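You operate a simulated robot arm through the tools that you are given. There is no shell and no other tool. Be economical: measure what you need, move in short steps, check, and stop when the job is done.

Carry out the task below with a simulated robot arm. There is one attempt and no reset: what you move stays moved.

Task
Bring the dress out to the steamer stand and hang the red shirt in its gap.
Fine: push the cover aside, and draw it back over the rail after. Where these are worked on the way, their far stop is far enough and under half their travel is too little: cover.

Only the result counts: the job must be done as asked and must still hold three seconds after the hand-in. Knocking over, shifting, dropping, spilling or breaking anything else fails it. A push-on lid holds only when it is set on centred and level and pressed home; a screw cap is set on level and turned clockwise until tight. Flat cloth is picked up by pressing the open fingertips on it (5 to 10 N) and closing them slowly along it; thin cloth reads only 2 to 8 mm in the jaws.

Robot
A 6-joint arm with a two-finger parallel gripper on a trunk, on a base that drives. Base frame: it is fixed to the floor where the robot stands at the start and does not move with it; the origin is under the middle of the robot, x ahead of it, y to its left, z up. Lengths are in m, angles in rad, forces in N, time in s.
With the tool pointing down near the work surface it reaches from about 0.18 to 0.46 m from the robot's upright axis, wherever it stands. Its first joint turns from -2.897 to 2.897 rad. Places, roughly: arm of the steamer stand [-0.9, -0.7, 1.4]; bar of the clothes rail [0.8, 0.3, 1]; clothes rail [0.8, 0.3, 0.5]; cover [0.6, -0.2, 0.4]; hanger (43x2x24 cm) [-4.4, -1.5, 0.1]; shirt [-4, -2.5, 0.25]; trousers [-4.25, -2, 0.25]. Payload 4.1 kg.
The tool frame sits at the grasp point between the pads (the TCP): z along the fingers, y along the line on which they close. The tips reach 0.023 m beyond it. The gripper opens to 0.094 m. The fingers are 0.038 m wide and 0.01 m thick; the gripper's body (0.054 by 0.096 m) begins 0.039 m behind the TCP.
Orientation is that of the tool frame in the base frame, as a unit quaternion [w, x, y, z]. With the fingers straight down and closing along the base's y, the tool's x points along the base's -x, its y along +y and its z along -z.

Tools
- The arm moves only by the tool jog_arm. Its argument "series" is a list of rows, each an object (a shift or turn left out is 0, a gripper value left out holds the last) with "dr": the turn, a rotation vector about the tool's x, y, z in rad, a list of three; "linear": the shift along the tool's x, y, z in cm, a list of three; "claw": the gripper command, from -1 (fully open) to 1 (shut), values between in proportion. In form: [{"dr": [ax, ay, az], "linear": [dx, dy, dz], "claw": claw}, ...]. A call has 1 to 8 rows; each row shifts and turns the commanded pose from where the row before left it, along the tool's axes as they then stand. A row lasts 0.2 s, in which the tool goes at most 0.05 m and 0.15 rad; a call with a longer step from one row to the next is refused whole, and so is a gripper value outside its range. Where a pose cannot be reached the arm comes as near as it can. A force on the tool above 40 N (or 10 N above the force at the start of the call, whichever is more), or a blocked arm, ends the call early, and 0.2 s more pass. Each finger travels about 0.045 m/s and halts on what it meets, pressing with about 32 N; the grip force reading is that of the motor and also rises with nothing between the fingers. The clock runs only during rows and for 0.2 s after the last one: add rows that do not move to give the fingers time. It gives the time, the measured TCP pose, the force on the tool (base axes), the opening and the grip force at its end, in the units of the frame above (readings bear some noise), with the torque about the TCP (base axes, N m) and any sound that the robot's microphone picked up, and new pictures: "views" is both (left out), scene, wrist or none.
- Cameras (640 x 400 px; columns grow to the right, rows downward): "scene" is now at [0.0214, 0.1793, 1.3121]; the picture's right is [0.15, -0.99, 0.00], its down [-0.68, -0.10, -0.73] and it looks along [0.72, 0.11, -0.69] (base axes); focal length 284 px, centre (320, 200). "wrist" rides on the gripper at [0.086, 0.016, -0.074] in the tool frame; the picture's right is [-0.18, 0.98, 0.00], its down [-0.58, -0.11, -0.81] and it looks along [-0.79, -0.15, 0.59] (tool axes); focal length 243 px, centre (320, 200). There is no depth. A picture from a camera that has moved, and an enlarged one, comes with that camera's place and axes in the base frame and with its lens.
- move_column(by): slides the trunk up (or, below 0, down) by that many m; the arm and the scene camera ride with it, the base frame stays. It gives what a move gives, with no picture.
- steer(legs): drives the robot by 1 to 6 legs, each [ahead, turn to the left] in m and rad, along the robot's own axes; the way and the turn of a leg run together, so that a leg with both is an arc; at most 1.5 m and 3.142 rad a leg. The arm and the cameras ride along, it lands a little off, and it stops where it bumps. It gives what a move gives, and a new picture of the scene camera.
- pan_tilt(pan, tilt): turns the head with the scene camera to pan (to the left, within 2.705 rad either way) and tilt (down, from -0.506 to 1.204), counted from straight ahead of the robot. It gives what a move gives, and a new picture of the scene camera.
- close_up(camera, box): a new picture of the part [left, top, right, bottom] of that camera's present view, enlarged. It takes no simulated time.
- close_job(): hands the job in; it is judged then, once.

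Work in short steps. Places have to be worked out from the pictures, the camera data and where the tool is seen: move nearer, look again, correct. Check each grasp and each placing, and mend what went wrong. You have 120 turns and 260 pictures in all, those below and enlarged ones among them. Open the gripper and draw the arm clear of the work before you hand the job in, unless the task says otherwise; then end with one line.

The tools are called after "Request:" by a JSON object that holds its "fn" and its "kwargs". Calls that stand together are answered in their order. jog_arm: Moves the arm, as the interface text tells. Its arguments: {"type":"object","properties":{"series":{"type":"array","items":{"type":"object","properties":{"dr":{"type":"array","items":{"type":"number"}},"linear":{"type":"array","items":{"type":"number"}},"claw":{"type":"number"}}}},"views":{"type":"string","enum":["both","scene","wrist","none"]}},"required":["series"]} The other tools are called the same way: move_column (by) slides the trunk up or down; steer (legs) drives the base; pan_tilt (pan, tilt) turns the head that bears the scene camera; close_up (camera, box) takes an enlarged picture of a part of a camera's view; close_job () hands the job in.

At the start:

```text
time: 0.0
ee_pos: [0.4279, 0.0427, 1.0382]
ee_rot: [-0.001, 0.0, 1.0, 0.0]
force: [-0.3, 0.1, -0.2]
wrist_torque: [-0.02, 0.04, -0.02]
opening: 0.0938
grasp_force: 0.1
trunk travel left (down, up): [-0.275, 0.315]
robot x, y, heading: [-0.0015, 0.0034, -0.003]
head pan, tilt: [0.152, 0.759]
```

scene: 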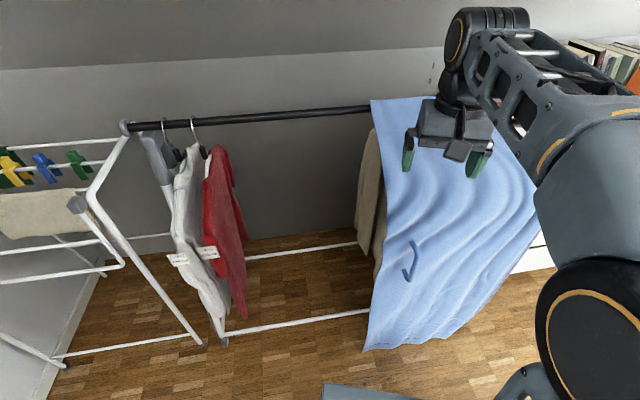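
wrist: 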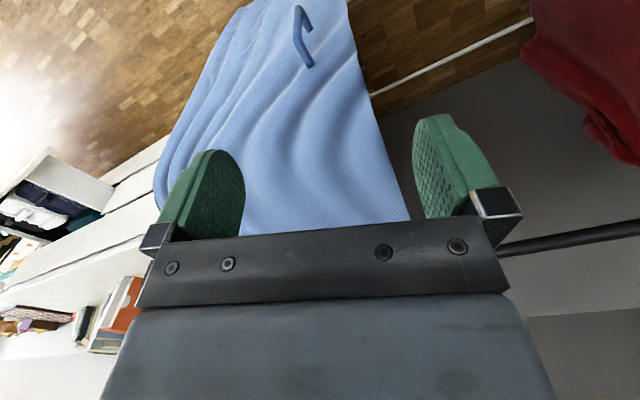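

I'll first look closely at the rail and cover, then at the steamer stand behind the robot on the right.

Request:
{"fn": "close_up", "kwargs": {"camera": "scene", "box": [100, 80, 560, 368]}}

Request:
{"fn": "pan_tilt", "kwargs": {"pan": -2.5, "tilt": 0.3}}

```text
1.39 times, centred on (330, 224) of scene
camera zoom: at [0.0214, 0.1793, 1.3121], right [0.15, -0.99, 0.0], down [-0.68, -0.1, -0.73], along [0.72, 0.11, -0.69], focal length 395 px, centre (306, 167)
```

zoom: 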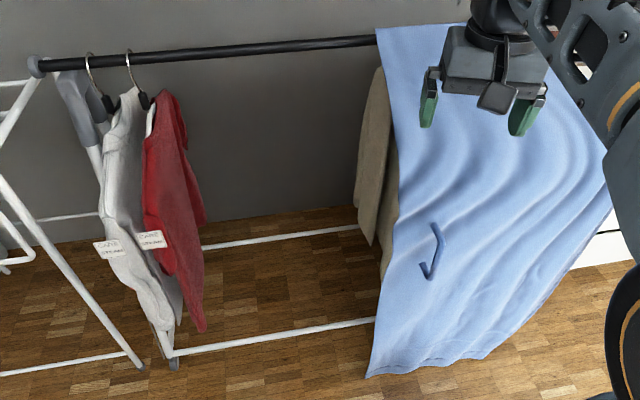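

```text
time: 2.4
ee_pos: [0.4283, 0.0424, 1.0386]
ee_rot: [0.0, 0.0, 1.0, 0.001]
force: [0.6, 0.0, -0.7]
wrist_torque: [-0.02, 0.02, 0.0]
opening: 0.0942
grasp_force: 0.1
trunk travel left (down, up): [-0.275, 0.315]
robot x, y, heading: [0.003, -0.0014, 0.004]
head pan, tilt: [-2.499, 0.3]
camera scene: at [-0.1349, 0.1108, 1.3532], right [-0.6, 0.8, 0.0], down [0.24, 0.18, -0.96], along [-0.76, -0.57, -0.3], focal length 284 px, centre (320, 200)
```

scene: 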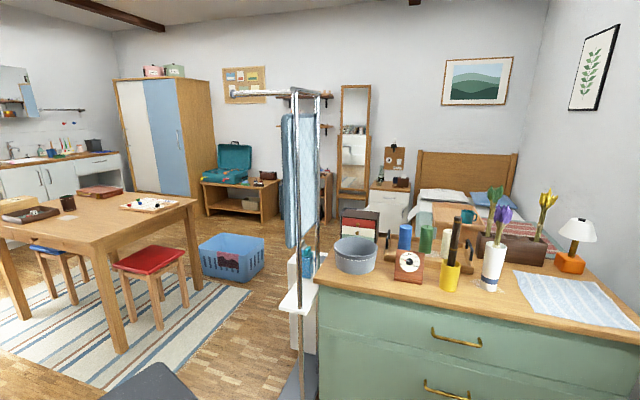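

The steamer stand is a pole with an arm going left in the view. I zoom in on it.

Request:
{"fn": "close_up", "kwargs": {"camera": "scene", "box": [220, 70, 380, 170]}}

Request:
{"fn": "close_up", "kwargs": {"camera": "scene", "box": [220, 200, 400, 400]}}

Request:
{"fn": "pan_tilt", "kwargs": {"pan": -1.3, "tilt": 0.5}}

```text
4.00 times, centred on (300, 120) of scene
camera zoom: at [-0.1349, 0.1108, 1.3532], right [-0.6, 0.8, 0.0], down [0.24, 0.18, -0.96], along [-0.76, -0.57, -0.3], focal length 1136 px, centre (400, 520)
```

zoom: 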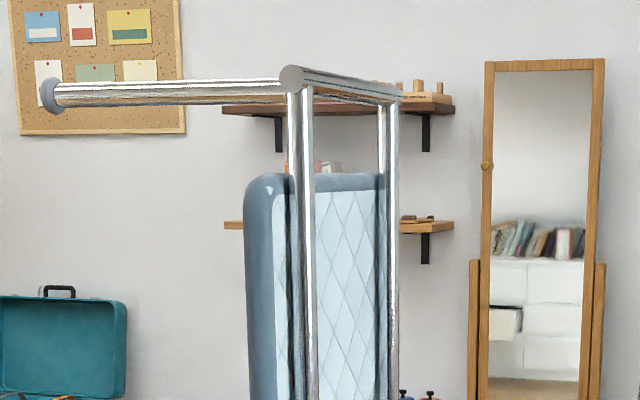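

```text
2.00 times, centred on (310, 300) of scene
camera zoom: at [-0.1349, 0.1108, 1.3532], right [-0.6, 0.8, 0.0], down [0.24, 0.18, -0.96], along [-0.76, -0.57, -0.3], focal length 568 px, centre (340, 0)
```

zoom: 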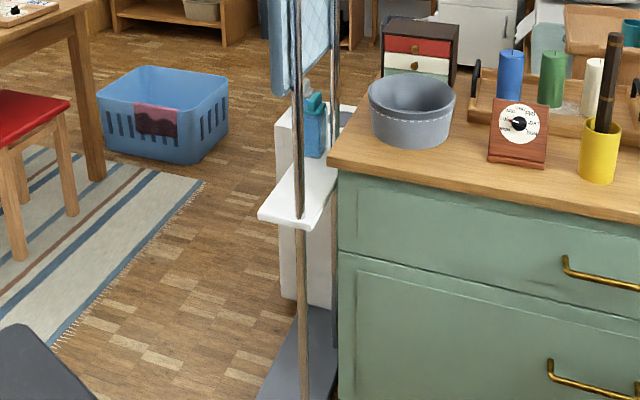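

```text
time: 3.8
ee_pos: [0.428, 0.0422, 1.0382]
ee_rot: [0.0, 0.001, 1.0, 0.0]
force: [-0.4, -0.4, -0.2]
wrist_torque: [-0.04, -0.04, 0.01]
opening: 0.0941
grasp_force: 0.1
trunk travel left (down, up): [-0.275, 0.315]
robot x, y, heading: [0.0051, -0.0061, -0.002]
head pan, tilt: [-1.3, 0.499]
camera scene: at [-0.0359, 0.0791, 1.3348], right [-0.96, -0.27, 0.0], down [-0.13, 0.46, -0.88], along [0.23, -0.85, -0.48], focal length 284 px, centre (320, 200)
```

scene: 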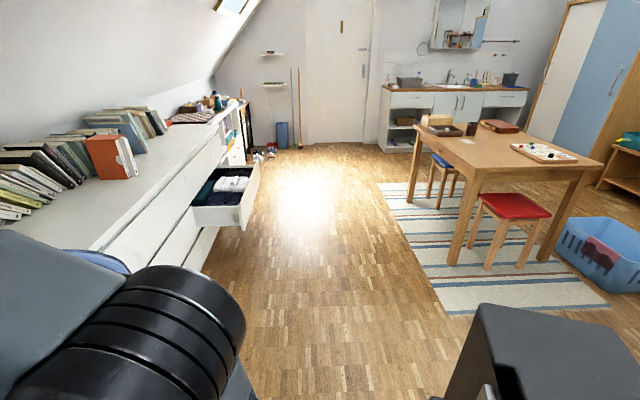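

Arm of the stand runs along about -y near x≈-0.86, z≈1.42. Now look at the hanger hooks on the rail and the cover's top.

Request:
{"fn": "pan_tilt", "kwargs": {"pan": 0.3, "tilt": 0.5}}

Request:
{"fn": "close_up", "kwargs": {"camera": "scene", "box": [120, 150, 360, 300]}}

```text
time: 5.4
ee_pos: [0.4273, 0.0425, 1.0383]
ee_rot: [0.0, 0.0, 1.0, 0.0]
force: [-0.7, -0.4, -0.4]
wrist_torque: [-0.01, 0.02, 0.05]
opening: 0.094
grasp_force: 0.0
trunk travel left (down, up): [-0.275, 0.315]
robot x, y, heading: [-0.001, 0.0053, 0.001]
head pan, tilt: [0.3, 0.499]
camera scene: at [0.0268, 0.1936, 1.3348], right [0.3, -0.96, 0.0], down [-0.46, -0.14, -0.88], along [0.84, 0.26, -0.48], focal length 284 px, centre (320, 200)
```

scene: 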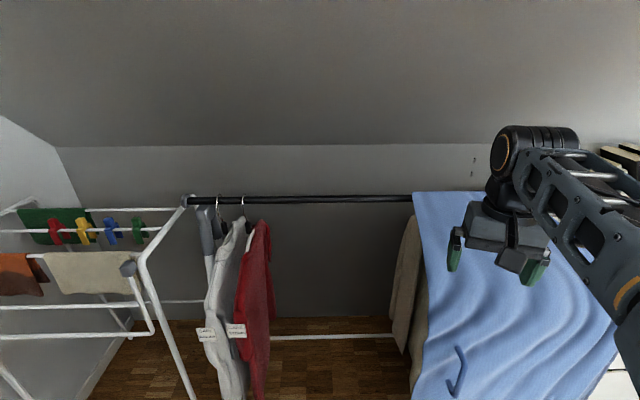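

```text
2.67 times, centred on (240, 225) of scene
camera zoom: at [0.0268, 0.1936, 1.3348], right [0.3, -0.96, 0.0], down [-0.46, -0.14, -0.88], along [0.84, 0.26, -0.48], focal length 758 px, centre (533, 133)
```

zoom: 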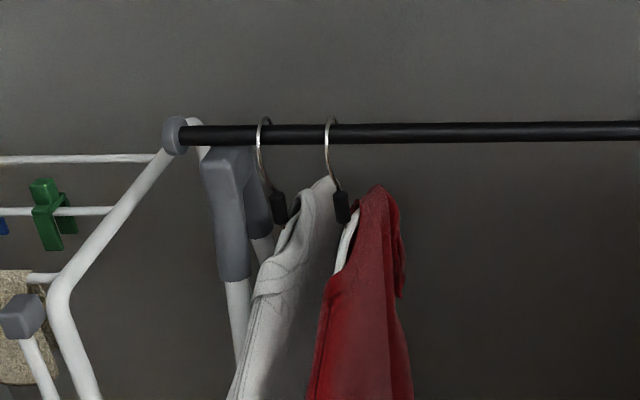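

The hooks' wire passes on the robot's side of the bar and the opening faces the wall. I raise the trunk to get parallax on the bar.

Request:
{"fn": "move_column", "kwargs": {"by": 0.25}}

Request:
{"fn": "pan_tilt", "kwargs": {"pan": 0.3, "tilt": 0.7}}

Request:
{"fn": "close_up", "kwargs": {"camera": "scene", "box": [140, 120, 460, 320]}}

```text
time: 8.0
ee_pos: [0.4272, 0.0421, 1.2886]
ee_rot: [0.001, 0.0, 1.0, 0.0]
force: [0.5, 0.0, -0.6]
wrist_torque: [-0.03, 0.01, -0.02]
opening: 0.0938
grasp_force: 0.0
trunk travel left (down, up): [-0.525, 0.065]
robot x, y, heading: [-0.0026, -0.0012, 0.002]
head pan, tilt: [0.3, 0.499]
```

```text
time: 8.8
ee_pos: [0.4286, 0.0426, 1.2877]
ee_rot: [0.0, 0.0, 1.0, 0.0]
force: [0.4, -0.1, 0.4]
wrist_torque: [-0.01, -0.01, -0.05]
opening: 0.094
grasp_force: 0.1
trunk travel left (down, up): [-0.525, 0.065]
robot x, y, heading: [0.0034, -0.0006, 0.0]
head pan, tilt: [0.3, 0.7]
camera scene: at [0.0211, 0.1919, 1.5671], right [0.3, -0.96, 0.0], down [-0.61, -0.19, -0.77], along [0.73, 0.23, -0.64], focal length 284 px, centre (320, 200)
```

scene: 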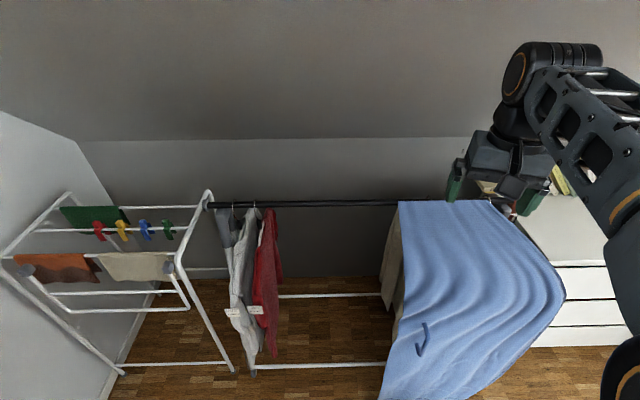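

```text
2.00 times, centred on (300, 220) of scene
camera zoom: at [0.0211, 0.1919, 1.5671], right [0.3, -0.96, 0.0], down [-0.61, -0.19, -0.77], along [0.73, 0.23, -0.64], focal length 568 px, centre (360, 160)
```

zoom: 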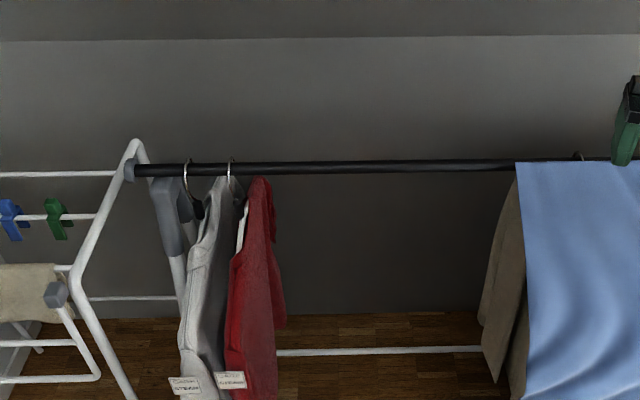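

Bar works out to z≈0.92, running from (0.675,0.64) to (0.88,0.05), about 18° off y. Look at the right part of the rail and cover.

Request:
{"fn": "pan_tilt", "kwargs": {"pan": -0.4, "tilt": 0.8}}

Request:
{"fn": "jog_arm", "kwargs": {"series": [{"linear": [0, 0, 0]}], "views": "wrist"}}

```text
time: 9.8
ee_pos: [0.4276, 0.0425, 1.2889]
ee_rot: [0.001, 0.0, 1.0, 0.0]
force: [0.0, -0.6, -0.4]
wrist_torque: [0.0, -0.01, 0.01]
opening: 0.094
grasp_force: 0.1
trunk travel left (down, up): [-0.525, 0.065]
robot x, y, heading: [-0.0007, -0.0069, 0.003]
head pan, tilt: [-0.4, 0.799]
camera scene: at [0.0142, 0.1355, 1.5589], right [-0.39, -0.92, 0.0], down [-0.66, 0.28, -0.7], along [0.64, -0.27, -0.72], focal length 284 px, centre (320, 200)
```

scene: 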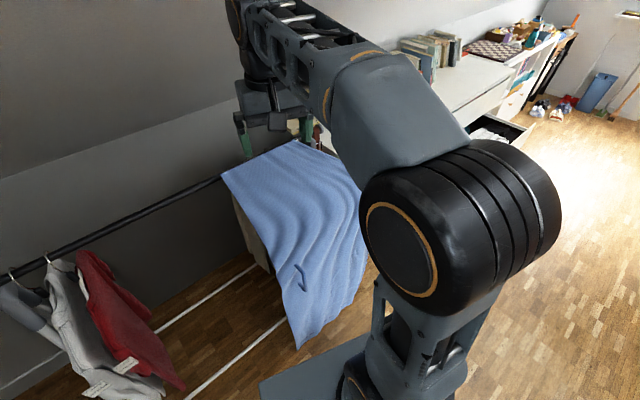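

```text
time: 10.2
ee_pos: [0.4267, 0.0424, 1.2882]
ee_rot: [0.0, 0.0, 1.0, 0.0]
force: [-0.3, 1.1, 0.6]
wrist_torque: [-0.01, 0.01, -0.05]
opening: 0.0939
grasp_force: 0.1
trunk travel left (down, up): [-0.525, 0.065]
robot x, y, heading: [-0.0011, -0.0017, -0.001]
head pan, tilt: [-0.4, 0.799]
camera wrist: at [0.3413, 0.0577, 1.3625], right [0.18, 0.98, 0.0], down [0.58, -0.11, 0.81], along [0.79, -0.15, -0.59], focal length 243 px, centre (320, 200)
```

wrist: 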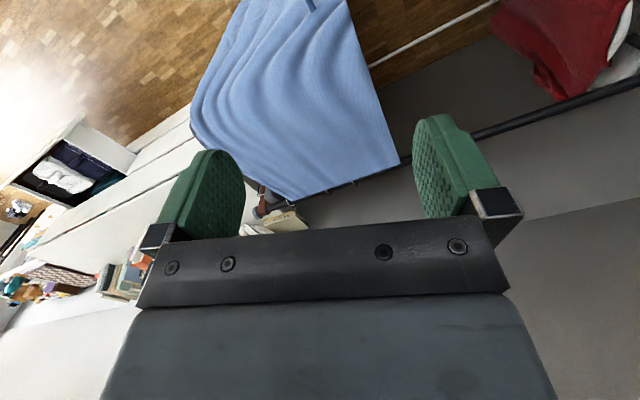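

Request:
{"fn": "close_up", "kwargs": {"camera": "wrist", "box": [230, 130, 420, 249]}}

Request:
{"fn": "close_up", "kwargs": {"camera": "scene", "box": [180, 130, 420, 360]}}

```text
3.36 times, centred on (325, 190) of wrist
camera zoom: at [0.3413, 0.0577, 1.3625], right [0.18, 0.98, 0.0], down [0.58, -0.11, 0.81], along [0.79, -0.15, -0.59], focal length 816 px, centre (303, 235)
```

zoom: 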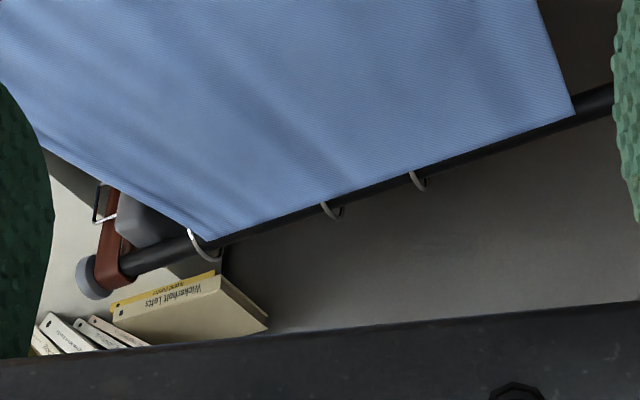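

```text
1.74 times, centred on (300, 245) of scene
camera zoom: at [0.0142, 0.1354, 1.5588], right [-0.39, -0.92, 0.0], down [-0.66, 0.28, -0.7], along [0.64, -0.27, -0.72], focal length 494 px, centre (355, 122)
```

zoom: 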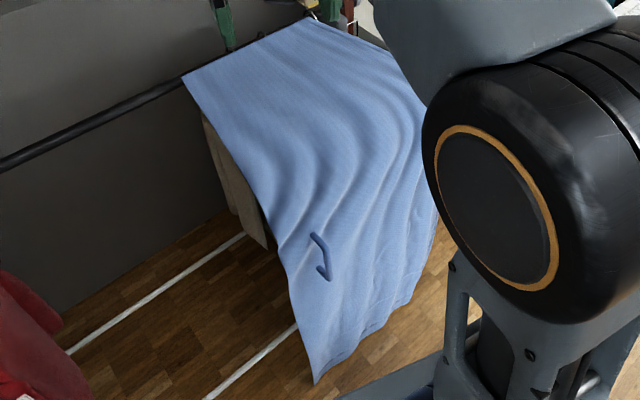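

Three hooks sit under the cover at y≈0.05, -0.02, -0.15; the handle is at about (0.466, 0.01, 0.70). I tilt the tool forward to look at the handle and the cover closely.

Request:
{"fn": "jog_arm", "kwargs": {"series": [{"dr": [0, -0.15, 0]}, {"dr": [0, -0.15, 0], "linear": [4, 0, 0]}, {"dr": [0, -0.15, 0], "linear": [4, 0, 0]}, {"dr": [0, -0.15, 0], "linear": [2, 0, 0]}, {"dr": [0, -0.15, 0]}, {"dr": [0, 0, 0]}]}}

Request:
{"fn": "move_column", "kwargs": {"by": -0.35}}

Request:
{"fn": "jog_arm", "kwargs": {"series": [{"linear": [0, 0, 0]}]}}

```text
time: 11.6
ee_pos: [0.3357, 0.0419, 1.2578]
ee_rot: [0.357, 0.001, 0.934, -0.003]
force: [-0.6, -0.3, -1.0]
wrist_torque: [0.02, -0.03, -0.01]
opening: 0.0941
grasp_force: 0.1
trunk travel left (down, up): [-0.525, 0.065]
robot x, y, heading: [0.0001, 0.0012, 0.001]
head pan, tilt: [-0.4, 0.799]
camera scene: at [0.0139, 0.1353, 1.5599], right [-0.39, -0.92, 0.0], down [-0.66, 0.28, -0.7], along [0.64, -0.27, -0.72], focal length 284 px, centre (320, 200)
camera wrist: at [0.2208, 0.0578, 1.255], right [0.14, 0.98, 0.12], down [-0.11, -0.1, 0.99], along [0.98, -0.15, 0.09], focal length 243 px, centre (320, 200)
```

scene: 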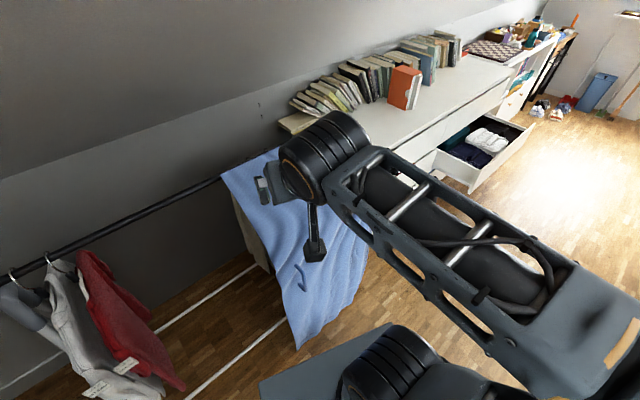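
wrist: 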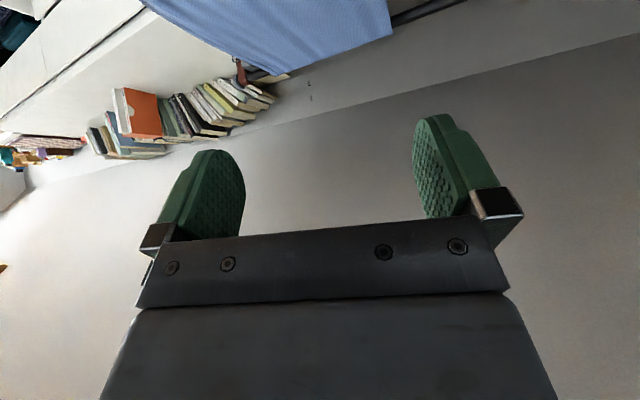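

```text
time: 13.3
ee_pos: [0.2838, 0.0291, 0.951]
ee_rot: [0.139, -0.024, 0.988, -0.059]
force: [-0.9, -0.6, -0.3]
wrist_torque: [0.0, -0.03, 0.03]
opening: 0.094
grasp_force: 0.1
trunk travel left (down, up): [-0.388, 0.202]
robot x, y, heading: [0.0, 0.0006, -0.003]
head pan, tilt: [-0.4, 0.799]
stopped: the arm was blocked; the commanded pose is now the measured one
```

```text
time: 13.7
ee_pos: [0.2853, 0.0294, 0.9504]
ee_rot: [0.137, -0.023, 0.988, -0.06]
force: [-0.9, 0.0, -0.1]
wrist_torque: [0.01, 0.0, -0.01]
opening: 0.0943
grasp_force: 0.0
trunk travel left (down, up): [-0.388, 0.202]
robot x, y, heading: [-0.0035, -0.0016, 0.001]
head pan, tilt: [-0.4, 0.799]
camera scene: at [0.0142, 0.1354, 1.4215], right [-0.39, -0.92, 0.0], down [-0.66, 0.28, -0.7], along [0.64, -0.27, -0.72], focal length 284 px, centre (320, 200)
camera wrist: at [0.1797, 0.0475, 0.9958], right [0.15, 0.99, -0.07], down [0.34, 0.02, 0.94], along [0.93, -0.16, -0.33], focal length 243 px, centre (320, 200)
```

scene: 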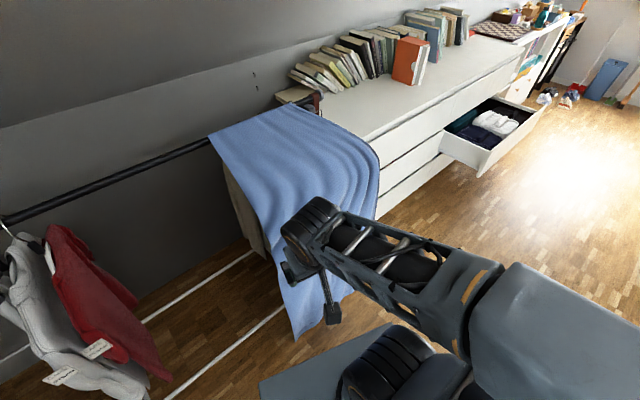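
wrist: 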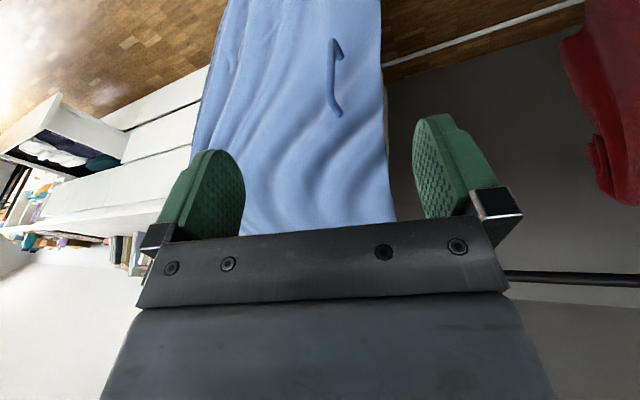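

The arm folded too close in; the cover looks untouched. I back the base off a little and re-pitch the tool.

Request:
{"fn": "steer", "kwargs": {"legs": [[-0.12, 0]]}}

Request:
{"fn": "jog_arm", "kwargs": {"series": [{"linear": [-4, 0, 0], "dr": [0, -0.1, 0]}, {"linear": [-4, 0, 0], "dr": [0, -0.15, 0.1]}, {"linear": [-3, 0, 0], "dr": [0, -0.15, 0]}, {"linear": [0, 0, 0], "dr": [0, -0.1, 0]}, {"linear": [0, 0, 0]}]}}

```text
time: 14.9
ee_pos: [0.1653, 0.0293, 0.9486]
ee_rot: [0.136, -0.023, 0.988, -0.061]
force: [0.6, -0.8, 0.2]
wrist_torque: [0.0, 0.02, -0.03]
opening: 0.0941
grasp_force: 0.1
trunk travel left (down, up): [-0.388, 0.202]
robot x, y, heading: [-0.1235, -0.0016, 0.003]
head pan, tilt: [-0.4, 0.799]
camera scene: at [-0.1045, 0.1354, 1.4213], right [-0.39, -0.92, 0.0], down [-0.66, 0.28, -0.7], along [0.64, -0.27, -0.72], focal length 284 px, centre (320, 200)
```

scene: 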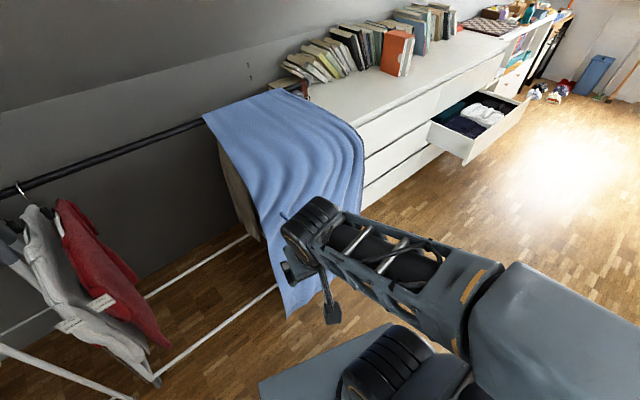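

```text
refused: row 2 steps farther than a row can; nothing moved
```

Row 2 turned too far in one go; I resend it with smaller turns.

Request:
{"fn": "jog_arm", "kwargs": {"series": [{"linear": [-4, 0, 0], "dr": [0, -0.1, 0]}, {"linear": [-4, 0, 0], "dr": [0, -0.1, 0.1]}, {"linear": [-3, 0, 0], "dr": [0, -0.15, 0]}, {"linear": [0, 0, 0], "dr": [0, -0.14, 0]}, {"linear": [0, 0, 0]}]}}

```text
time: 16.1
ee_pos: [0.2674, 0.0332, 0.99]
ee_rot: [0.377, 0.013, 0.925, -0.05]
force: [0.7, -0.3, 0.0]
wrist_torque: [-0.02, 0.01, -0.02]
opening: 0.0938
grasp_force: 0.0
trunk travel left (down, up): [-0.388, 0.202]
robot x, y, heading: [-0.1195, 0.0009, 0.002]
head pan, tilt: [-0.4, 0.799]
camera scene: at [-0.1048, 0.1353, 1.4214], right [-0.39, -0.92, 0.0], down [-0.66, 0.28, -0.7], along [0.64, -0.27, -0.72], focal length 284 px, centre (320, 200)
camera wrist: at [0.1537, 0.0556, 0.9804], right [0.19, 0.98, 0.05], down [-0.15, -0.02, 0.99], along [0.97, -0.2, 0.14], focal length 243 px, centre (320, 200)
```

scene: 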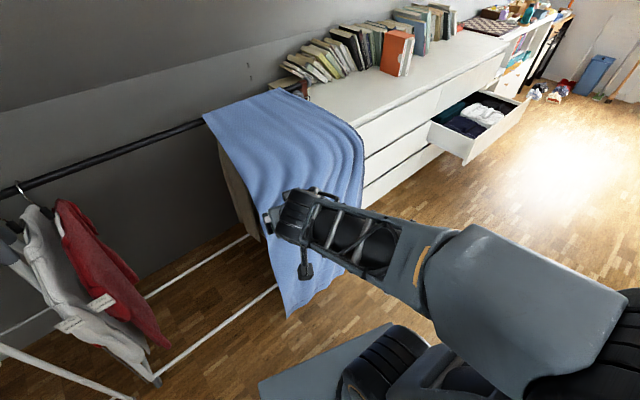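
wrist: 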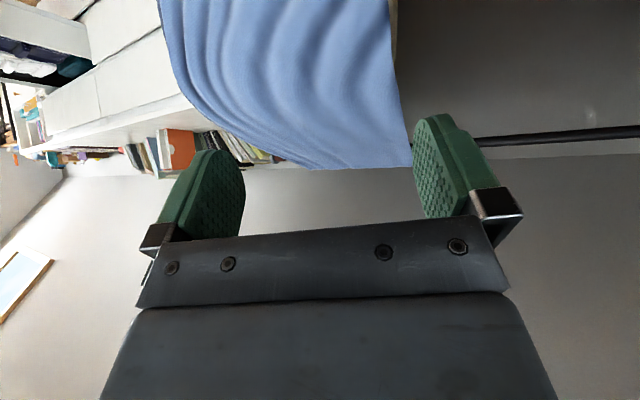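

The tool now points forward-down at about 45°. I approach the handle along the tool axis, stopping short to look.

Request:
{"fn": "jog_arm", "kwargs": {"series": [{"linear": [1.5, -0.5, 4]}, {"linear": [1.5, -0.5, 4]}, {"linear": [1.5, -0.5, 4]}, {"linear": [1.5, -0.5, 4]}, {"linear": [0, 0, 4]}, {"linear": [0, 0, 0]}]}}

```text
time: 17.5
ee_pos: [0.3652, -0.0073, 0.8068]
ee_rot: [0.375, 0.013, 0.925, -0.051]
force: [-0.2, -0.1, -0.5]
wrist_torque: [-0.02, -0.01, -0.02]
opening: 0.0939
grasp_force: 0.0
out of reach, approached as far as the arm can: row 2
trunk travel left (down, up): [-0.388, 0.202]
robot x, y, heading: [-0.1173, -0.0003, 0.003]
head pan, tilt: [-0.4, 0.799]
camera scene: at [-0.1042, 0.1354, 1.4214], right [-0.39, -0.92, 0.0], down [-0.66, 0.28, -0.7], along [0.64, -0.27, -0.72], focal length 284 px, centre (320, 200)
camera wrist: at [0.2531, 0.0149, 0.7984], right [0.19, 0.98, 0.05], down [-0.15, -0.02, 0.99], along [0.97, -0.2, 0.14], focal length 243 px, centre (320, 200)
```

scene: 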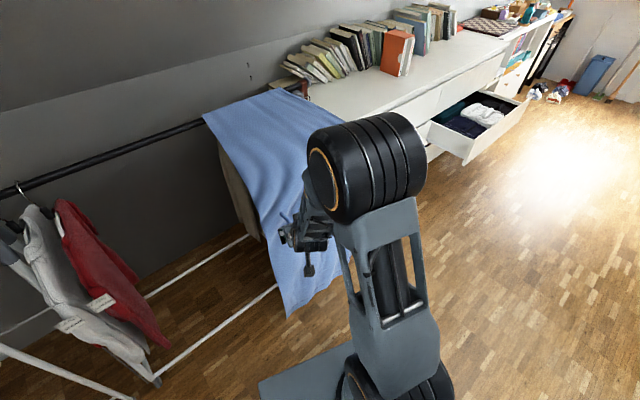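
wrist: 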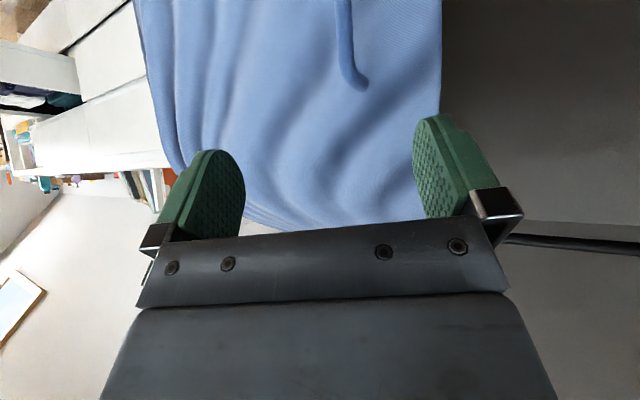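

Handle top is at about (0.46, 0.005, 0.736). I shift sideways 3 cm and close most of the distance.

Request:
{"fn": "jog_arm", "kwargs": {"series": [{"linear": [0.6, 3, 0]}, {"linear": [0, 0, 4]}, {"linear": [0, 0, 4]}, {"linear": [0, 0, 2]}, {"linear": [0, 0, 0]}], "views": "wrist"}}

```text
time: 18.7
ee_pos: [0.4336, 0.0116, 0.7299]
ee_rot: [0.376, 0.013, 0.925, -0.051]
force: [0.2, 0.1, 0.3]
wrist_torque: [-0.03, -0.03, -0.02]
opening: 0.094
grasp_force: 0.1
trunk travel left (down, up): [-0.388, 0.202]
robot x, y, heading: [-0.1187, 0.0038, 0.003]
head pan, tilt: [-0.4, 0.799]
camera wrist: at [0.321, 0.0335, 0.7209], right [0.19, 0.98, 0.05], down [-0.15, -0.02, 0.99], along [0.97, -0.2, 0.14], focal length 243 px, centre (320, 200)
```

wrist: 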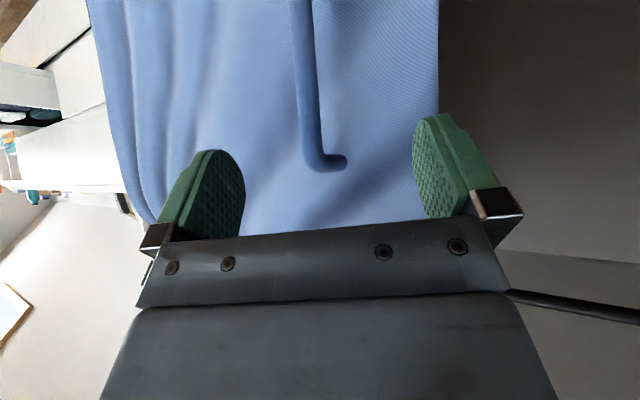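

The rod is between the fingers; advance 4 cm and close on it.

Request:
{"fn": "jog_arm", "kwargs": {"series": [{"linear": [0, 0, 2]}, {"linear": [0, 0, 1.5]}, {"linear": [0, 0, 0]}], "views": "wrist"}}

```text
time: 19.5
ee_pos: [0.4579, 0.0091, 0.7033]
ee_rot: [0.375, 0.012, 0.926, -0.05]
force: [-0.1, 0.0, -0.4]
wrist_torque: [0.0, 0.02, 0.02]
opening: 0.094
grasp_force: 0.0
trunk travel left (down, up): [-0.388, 0.202]
robot x, y, heading: [-0.1183, 0.0027, -0.004]
head pan, tilt: [-0.4, 0.799]
camera wrist: at [0.3452, 0.0307, 0.6961], right [0.19, 0.98, 0.05], down [-0.15, -0.02, 0.99], along [0.97, -0.2, 0.14], focal length 243 px, centre (320, 200)
```

wrist: 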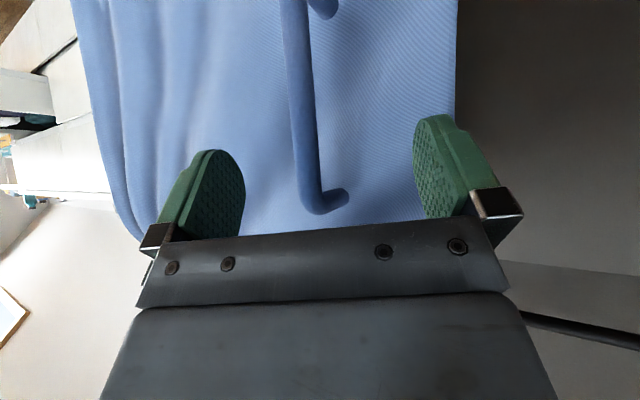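

Request:
{"fn": "jog_arm", "kwargs": {"series": [{"linear": [0, 0, 0.5], "claw": 0.3}, {"claw": 1}, {"claw": 1}, {"claw": 1}, {"claw": 1}, {"claw": 1}, {"claw": 1}]}}

```text
time: 21.1
ee_pos: [0.4595, 0.0074, 0.7016]
ee_rot: [0.376, 0.014, 0.925, -0.051]
force: [-11.4, -6.8, 2.2]
wrist_torque: [1.28, -0.16, -0.25]
opening: 0.015
grasp_force: 44.6
trunk travel left (down, up): [-0.388, 0.202]
robot x, y, heading: [-0.117, 0.0021, -0.0]
head pan, tilt: [-0.4, 0.799]
camera scene: at [-0.1056, 0.1346, 1.4215], right [-0.39, -0.92, 0.0], down [-0.66, 0.28, -0.7], along [0.64, -0.27, -0.72], focal length 284 px, centre (320, 200)
camera wrist: at [0.3471, 0.0295, 0.6932], right [0.2, 0.98, 0.05], down [-0.15, -0.02, 0.99], along [0.97, -0.2, 0.14], focal length 243 px, centre (320, 200)
```

scene: 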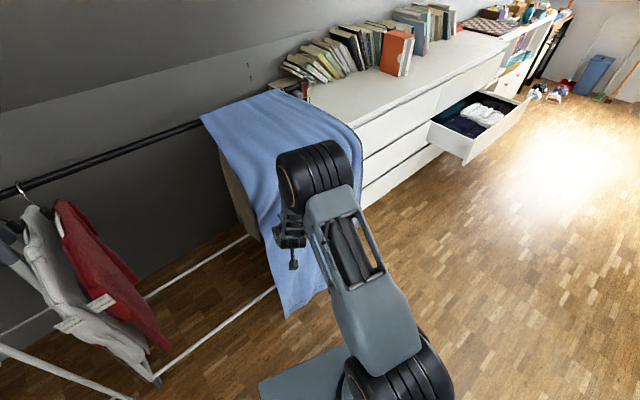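
wrist: 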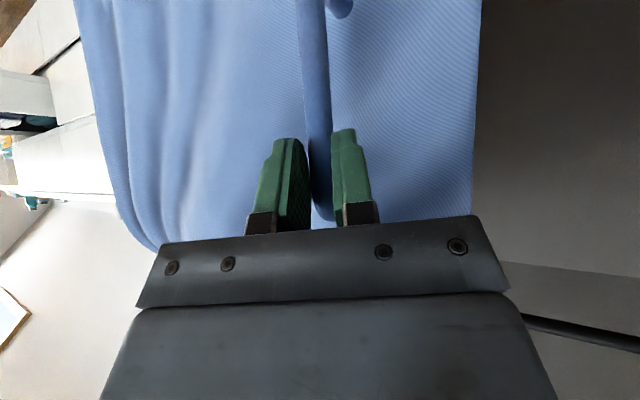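

Gripped the handle. I try drawing the cover to the right along the rail, 5 cm first.

Request:
{"fn": "jog_arm", "kwargs": {"series": [{"linear": [-0.5, -2.3, 0.8], "claw": 1}, {"linear": [-0.5, -2.3, 0.8]}, {"linear": [0, 0, 0]}]}}

```text
time: 21.5
ee_pos: [0.463, -0.0015, 0.702]
ee_rot: [0.373, 0.006, 0.926, -0.049]
force: [-15.1, 2.7, 12.9]
wrist_torque: [1.42, -0.33, -0.06]
opening: 0.0151
grasp_force: 45.0
trunk travel left (down, up): [-0.388, 0.202]
robot x, y, heading: [-0.1185, -0.002, 0.002]
head pan, tilt: [-0.4, 0.799]
stopped in row 1: the force on the tool passed its limit at 49 N (the readings are from after the stop); the commanded pose is now the measured one
camera scene: at [-0.108, 0.1353, 1.4217], right [-0.39, -0.92, 0.0], down [-0.66, 0.28, -0.7], along [0.64, -0.27, -0.72], focal length 284 px, centre (320, 200)
camera wrist: at [0.3497, 0.0197, 0.6937], right [0.18, 0.98, 0.04], down [-0.14, -0.02, 0.99], along [0.97, -0.19, 0.14], focal length 243 px, centre (320, 200)
```

scene: 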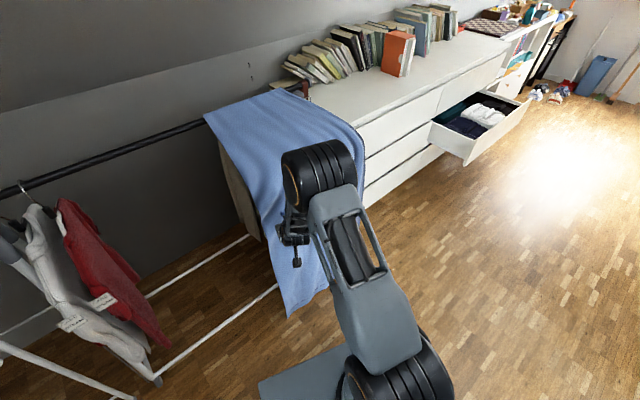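
wrist: 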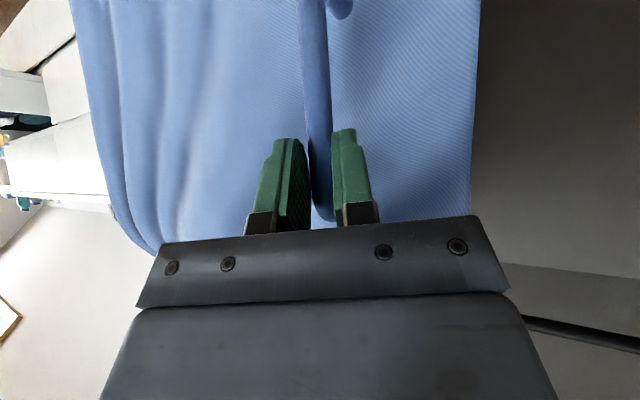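

It is at its stop on the right, so it opens leftward. Draw it left.

Request:
{"fn": "jog_arm", "kwargs": {"series": [{"linear": [0.3, 1.85, -0.6], "claw": 1}, {"linear": [0.4, 1.85, -0.6]}, {"linear": [0.4, 1.85, -0.6]}, {"linear": [0, 0, 0]}]}}

```text
time: 22.5
ee_pos: [0.4444, 0.0549, 0.7018]
ee_rot: [0.371, 0.006, 0.927, -0.049]
force: [-27.4, -8.4, 16.6]
wrist_torque: [1.16, -0.53, -0.36]
opening: 0.0153
grasp_force: 44.7
trunk travel left (down, up): [-0.388, 0.202]
robot x, y, heading: [-0.1198, 0.0025, 0.001]
head pan, tilt: [-0.4, 0.799]
camera scene: at [-0.1092, 0.1344, 1.4216], right [-0.39, -0.92, 0.0], down [-0.66, 0.28, -0.7], along [0.65, -0.27, -0.72], focal length 284 px, centre (320, 200)
camera wrist: at [0.3308, 0.0756, 0.694], right [0.18, 0.98, 0.04], down [-0.14, -0.02, 0.99], along [0.97, -0.18, 0.13], focal length 243 px, centre (320, 200)
```

scene: 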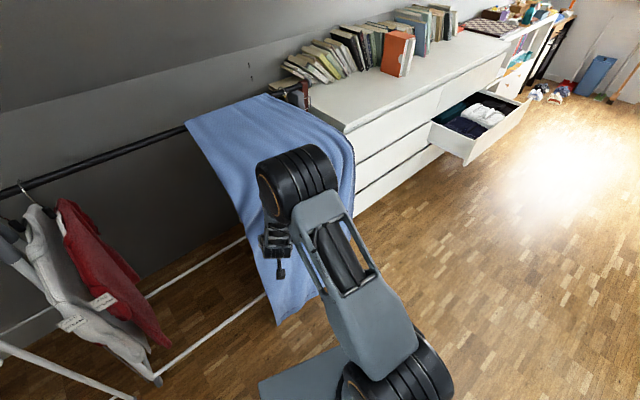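
wrist: 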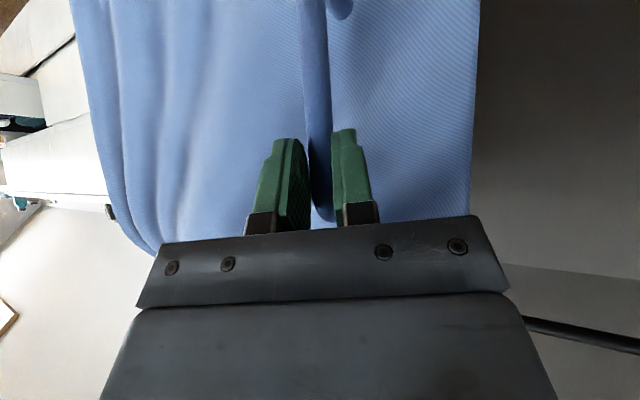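

It slides. The tool is pressing a bit inward, so I back off along the tool axis slightly while continuing left.

Request:
{"fn": "jog_arm", "kwargs": {"series": [{"linear": [0.4, 1.85, -1.0], "claw": 1}, {"linear": [0.4, 1.85, -0.7]}, {"linear": [0.4, 1.85, -0.6]}, {"linear": [0.4, 1.85, -0.6]}, {"linear": [0.4, 1.85, -0.6]}, {"linear": [0, 0, 0]}], "views": "scene"}}

```text
time: 23.9
ee_pos: [0.4122, 0.1525, 0.7021]
ee_rot: [0.369, 0.006, 0.928, -0.05]
force: [-9.1, -2.6, -30.8]
wrist_torque: [1.41, 0.15, -0.17]
opening: 0.015
grasp_force: 45.1
trunk travel left (down, up): [-0.388, 0.202]
robot x, y, heading: [-0.1165, 0.0011, 0.001]
head pan, tilt: [-0.4, 0.799]
camera scene: at [-0.1036, 0.1357, 1.4212], right [-0.39, -0.92, 0.0], down [-0.66, 0.28, -0.7], along [0.64, -0.27, -0.72], focal length 284 px, centre (320, 200)
```

scene: 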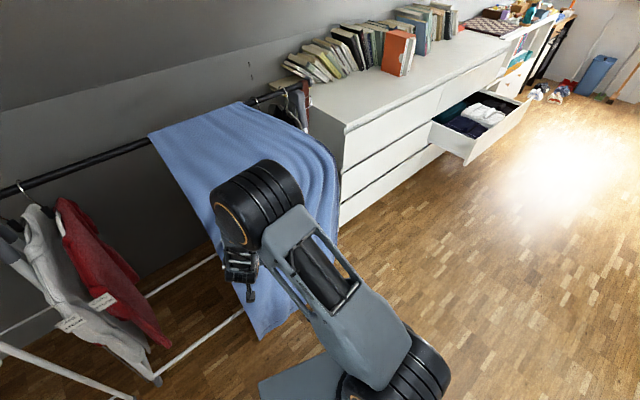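

Request:
{"fn": "jog_arm", "kwargs": {"series": [{"linear": [0.9, 1.9, -0.1], "claw": 1}, {"linear": [0.42, 1.86, -0.63]}, {"linear": [0.42, 1.86, -0.63]}, {"linear": [0.42, 1.86, -0.63]}, {"linear": [0.42, 1.86, -0.63]}, {"linear": [0, 0, 0]}], "views": "scene"}}

```text
time: 25.2
ee_pos: [0.3795, 0.2431, 0.7021]
ee_rot: [0.378, 0.009, 0.925, -0.047]
force: [-21.4, -6.5, 23.9]
wrist_torque: [1.23, 0.1, -0.24]
opening: 0.0149
grasp_force: 44.7
trunk travel left (down, up): [-0.388, 0.202]
robot x, y, heading: [-0.1178, 0.0004, 0.004]
head pan, tilt: [-0.4, 0.799]
stopped in row 6: the force on the tool passed its limit at 43 N (the readings are from after the stop); the commanded pose is now the measured one
camera scene: at [-0.1093, 0.1336, 1.4216], right [-0.39, -0.92, 0.0], down [-0.66, 0.28, -0.7], along [0.65, -0.27, -0.72], focal length 284 px, centre (320, 200)
```

scene: 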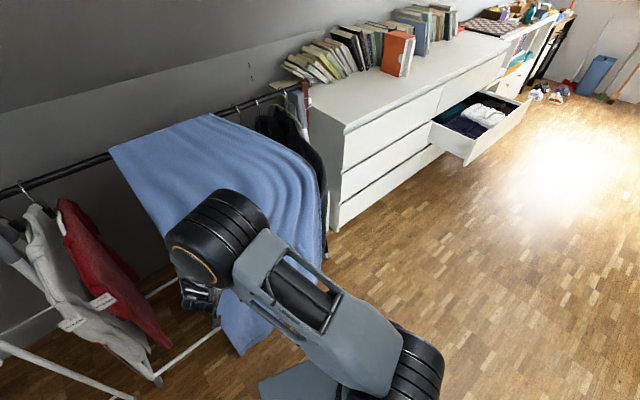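

Request:
{"fn": "jog_arm", "kwargs": {"series": [{"linear": [0.4, 1.86, -1.1], "claw": 1}, {"linear": [0.42, 1.86, -0.63]}, {"linear": [0.42, 1.86, -0.63]}, {"linear": [0, 0, 0]}], "views": "scene"}}

```text
time: 26.2
ee_pos: [0.3606, 0.3033, 0.7016]
ee_rot: [0.374, 0.007, 0.926, -0.049]
force: [5.8, 0.5, -14.2]
wrist_torque: [1.34, -0.3, -0.15]
opening: 0.0152
grasp_force: 45.1
trunk travel left (down, up): [-0.388, 0.202]
robot x, y, heading: [-0.1203, 0.0005, 0.001]
head pan, tilt: [-0.4, 0.799]
camera scene: at [-0.1038, 0.1358, 1.4212], right [-0.39, -0.92, 0.0], down [-0.66, 0.28, -0.7], along [0.64, -0.27, -0.72], focal length 284 px, centre (320, 200)
```

scene: 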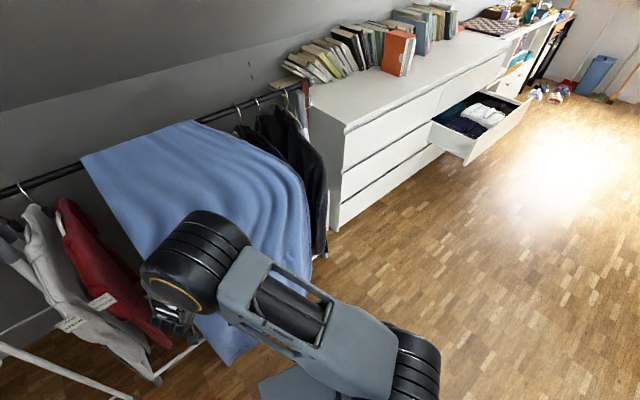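

Request:
{"fn": "jog_arm", "kwargs": {"series": [{"linear": [0.42, 1.86, -0.63], "claw": 1}, {"linear": [0.42, 1.86, -0.63]}, {"linear": [0.42, 1.86, -0.63]}, {"linear": [0, 0, 0]}], "views": "scene"}}

```text
time: 27.2
ee_pos: [0.3409, 0.3606, 0.7027]
ee_rot: [0.375, 0.007, 0.926, -0.049]
force: [8.0, 2.6, -14.9]
wrist_torque: [1.32, 0.33, -0.03]
opening: 0.0149
grasp_force: 44.7
trunk travel left (down, up): [-0.388, 0.202]
robot x, y, heading: [-0.1219, -0.0014, 0.001]
head pan, tilt: [-0.4, 0.799]
camera scene: at [-0.1035, 0.1362, 1.4212], right [-0.39, -0.92, 0.0], down [-0.66, 0.28, -0.7], along [0.64, -0.27, -0.72], focal length 284 px, centre (320, 200)
```

scene: 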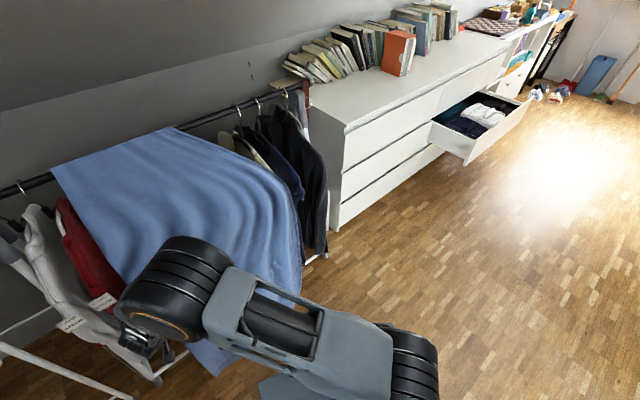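

Request:
{"fn": "jog_arm", "kwargs": {"series": [{"linear": [0.42, 1.86, -0.63], "claw": 1}, {"linear": [0, 0, 0]}], "views": "scene"}}

Request:
{"fn": "close_up", "kwargs": {"camera": "scene", "box": [160, 60, 360, 270]}}

```text
time: 27.8
ee_pos: [0.3346, 0.3801, 0.7028]
ee_rot: [0.374, 0.006, 0.926, -0.047]
force: [8.6, 2.7, -15.0]
wrist_torque: [1.42, -0.15, -0.03]
opening: 0.0152
grasp_force: 45.4
trunk travel left (down, up): [-0.388, 0.202]
robot x, y, heading: [-0.1239, 0.0016, -0.001]
head pan, tilt: [-0.4, 0.799]
camera scene: at [-0.1035, 0.1363, 1.4212], right [-0.39, -0.92, 0.0], down [-0.66, 0.28, -0.7], along [0.64, -0.27, -0.72], focal length 284 px, centre (320, 200)
```

scene: 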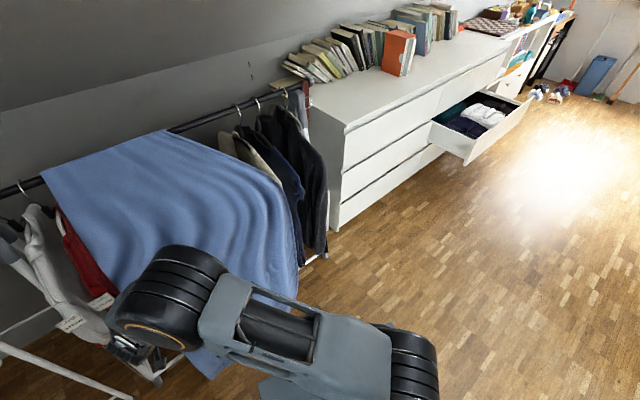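

```text
1.90 times, centred on (260, 165) of scene
camera zoom: at [-0.1035, 0.1363, 1.4212], right [-0.39, -0.92, 0.0], down [-0.66, 0.28, -0.7], along [0.64, -0.27, -0.72], focal length 541 px, centre (434, 267)
```

zoom: 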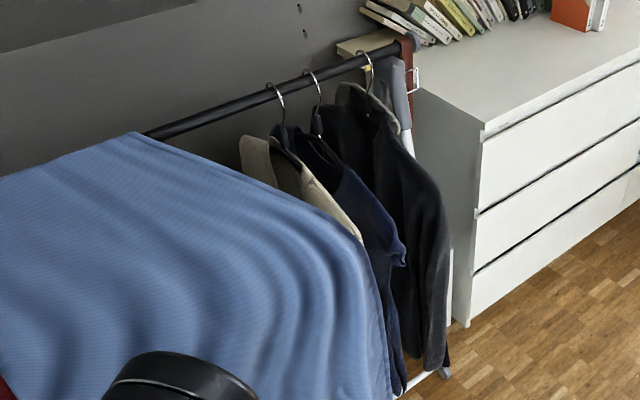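

Navy garment (likely the dress) hangs between a beige and a dark jacket. I push on towards the far stop in a few more cm.

Request:
{"fn": "jog_arm", "kwargs": {"series": [{"linear": [0.42, 1.86, -0.63], "claw": 1}, {"linear": [0.42, 1.86, -0.63]}, {"linear": [0, 0, 0]}], "views": "scene"}}

```text
time: 28.3
ee_pos: [0.3282, 0.3983, 0.7019]
ee_rot: [0.375, 0.019, 0.925, -0.06]
force: [-0.4, -12.9, 4.5]
wrist_torque: [1.02, -0.62, -0.53]
opening: 0.0156
grasp_force: 45.0
trunk travel left (down, up): [-0.388, 0.202]
robot x, y, heading: [-0.1185, -0.0006, -0.005]
head pan, tilt: [-0.4, 0.799]
stopped in row 2: the force on the tool passed its limit at 54 N (the readings are from after the stop); the commanded pose is now the measured one
camera scene: at [-0.1045, 0.1338, 1.422], right [-0.39, -0.92, 0.0], down [-0.66, 0.28, -0.7], along [0.64, -0.27, -0.72], focal length 284 px, centre (320, 200)
```

scene: 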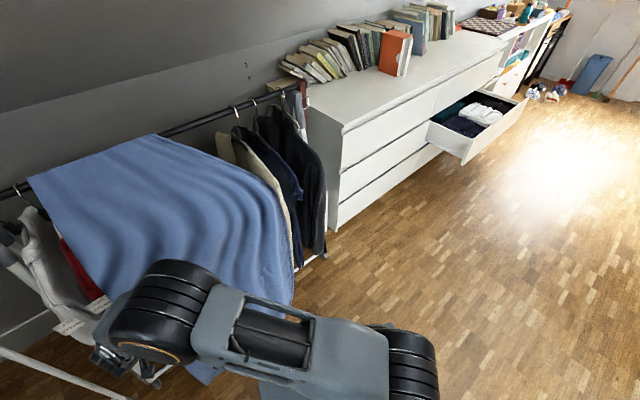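

Far stop reached (about 0.42 m). Release and back off.

Request:
{"fn": "jog_arm", "kwargs": {"series": [{"claw": -1}, {"claw": -1}, {"claw": -1}, {"claw": -1}, {"claw": -1}, {"linear": [0, 0, -4]}, {"linear": [-1, 0, -4]}, {"linear": [-1, -2, -4]}]}}

Request:
{"fn": "close_up", "kwargs": {"camera": "scene", "box": [190, 80, 350, 280]}}

```text
time: 30.1
ee_pos: [0.2572, 0.3966, 0.8004]
ee_rot: [0.376, 0.015, 0.925, -0.06]
force: [0.0, -0.6, 0.2]
wrist_torque: [0.0, -0.01, -0.01]
opening: 0.0941
grasp_force: 0.0
trunk travel left (down, up): [-0.388, 0.202]
robot x, y, heading: [-0.1188, -0.0001, -0.004]
head pan, tilt: [-0.4, 0.799]
camera scene: at [-0.1043, 0.1354, 1.4213], right [-0.39, -0.92, 0.0], down [-0.66, 0.28, -0.7], along [0.64, -0.27, -0.72], focal length 284 px, centre (320, 200)
camera wrist: at [0.144, 0.4187, 0.7927], right [0.2, 0.98, 0.03], down [-0.15, 0.0, 0.99], along [0.97, -0.21, 0.14], focal length 243 px, centre (320, 200)
```

scene: 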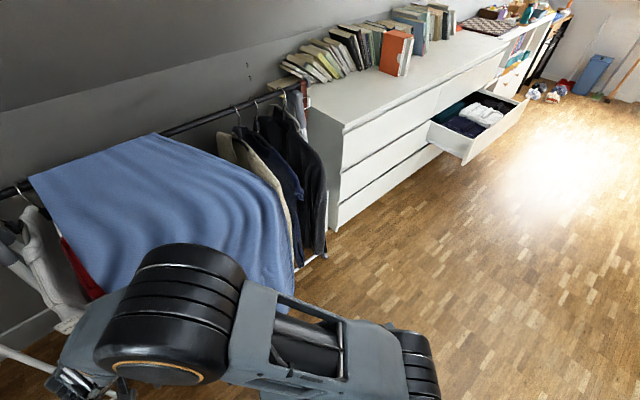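
wrist: 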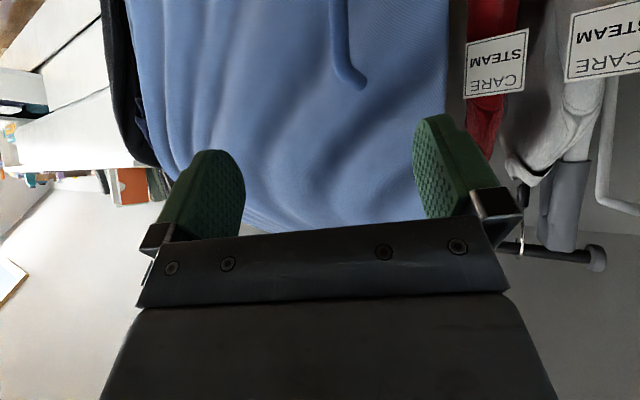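

```text
2.00 times, centred on (270, 180) of scene
camera zoom: at [-0.1043, 0.1354, 1.4213], right [-0.39, -0.92, 0.0], down [-0.66, 0.28, -0.7], along [0.64, -0.27, -0.72], focal length 568 px, centre (420, 240)
```

zoom: 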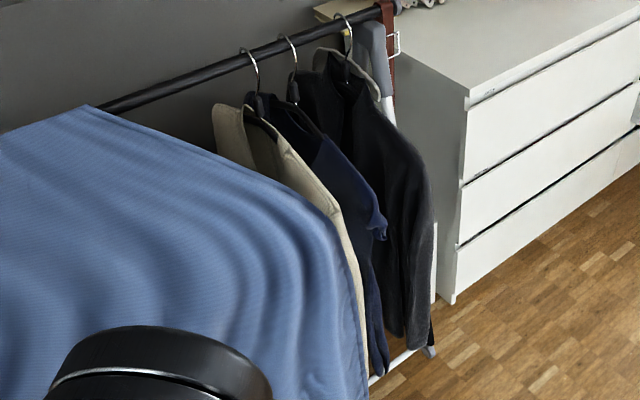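

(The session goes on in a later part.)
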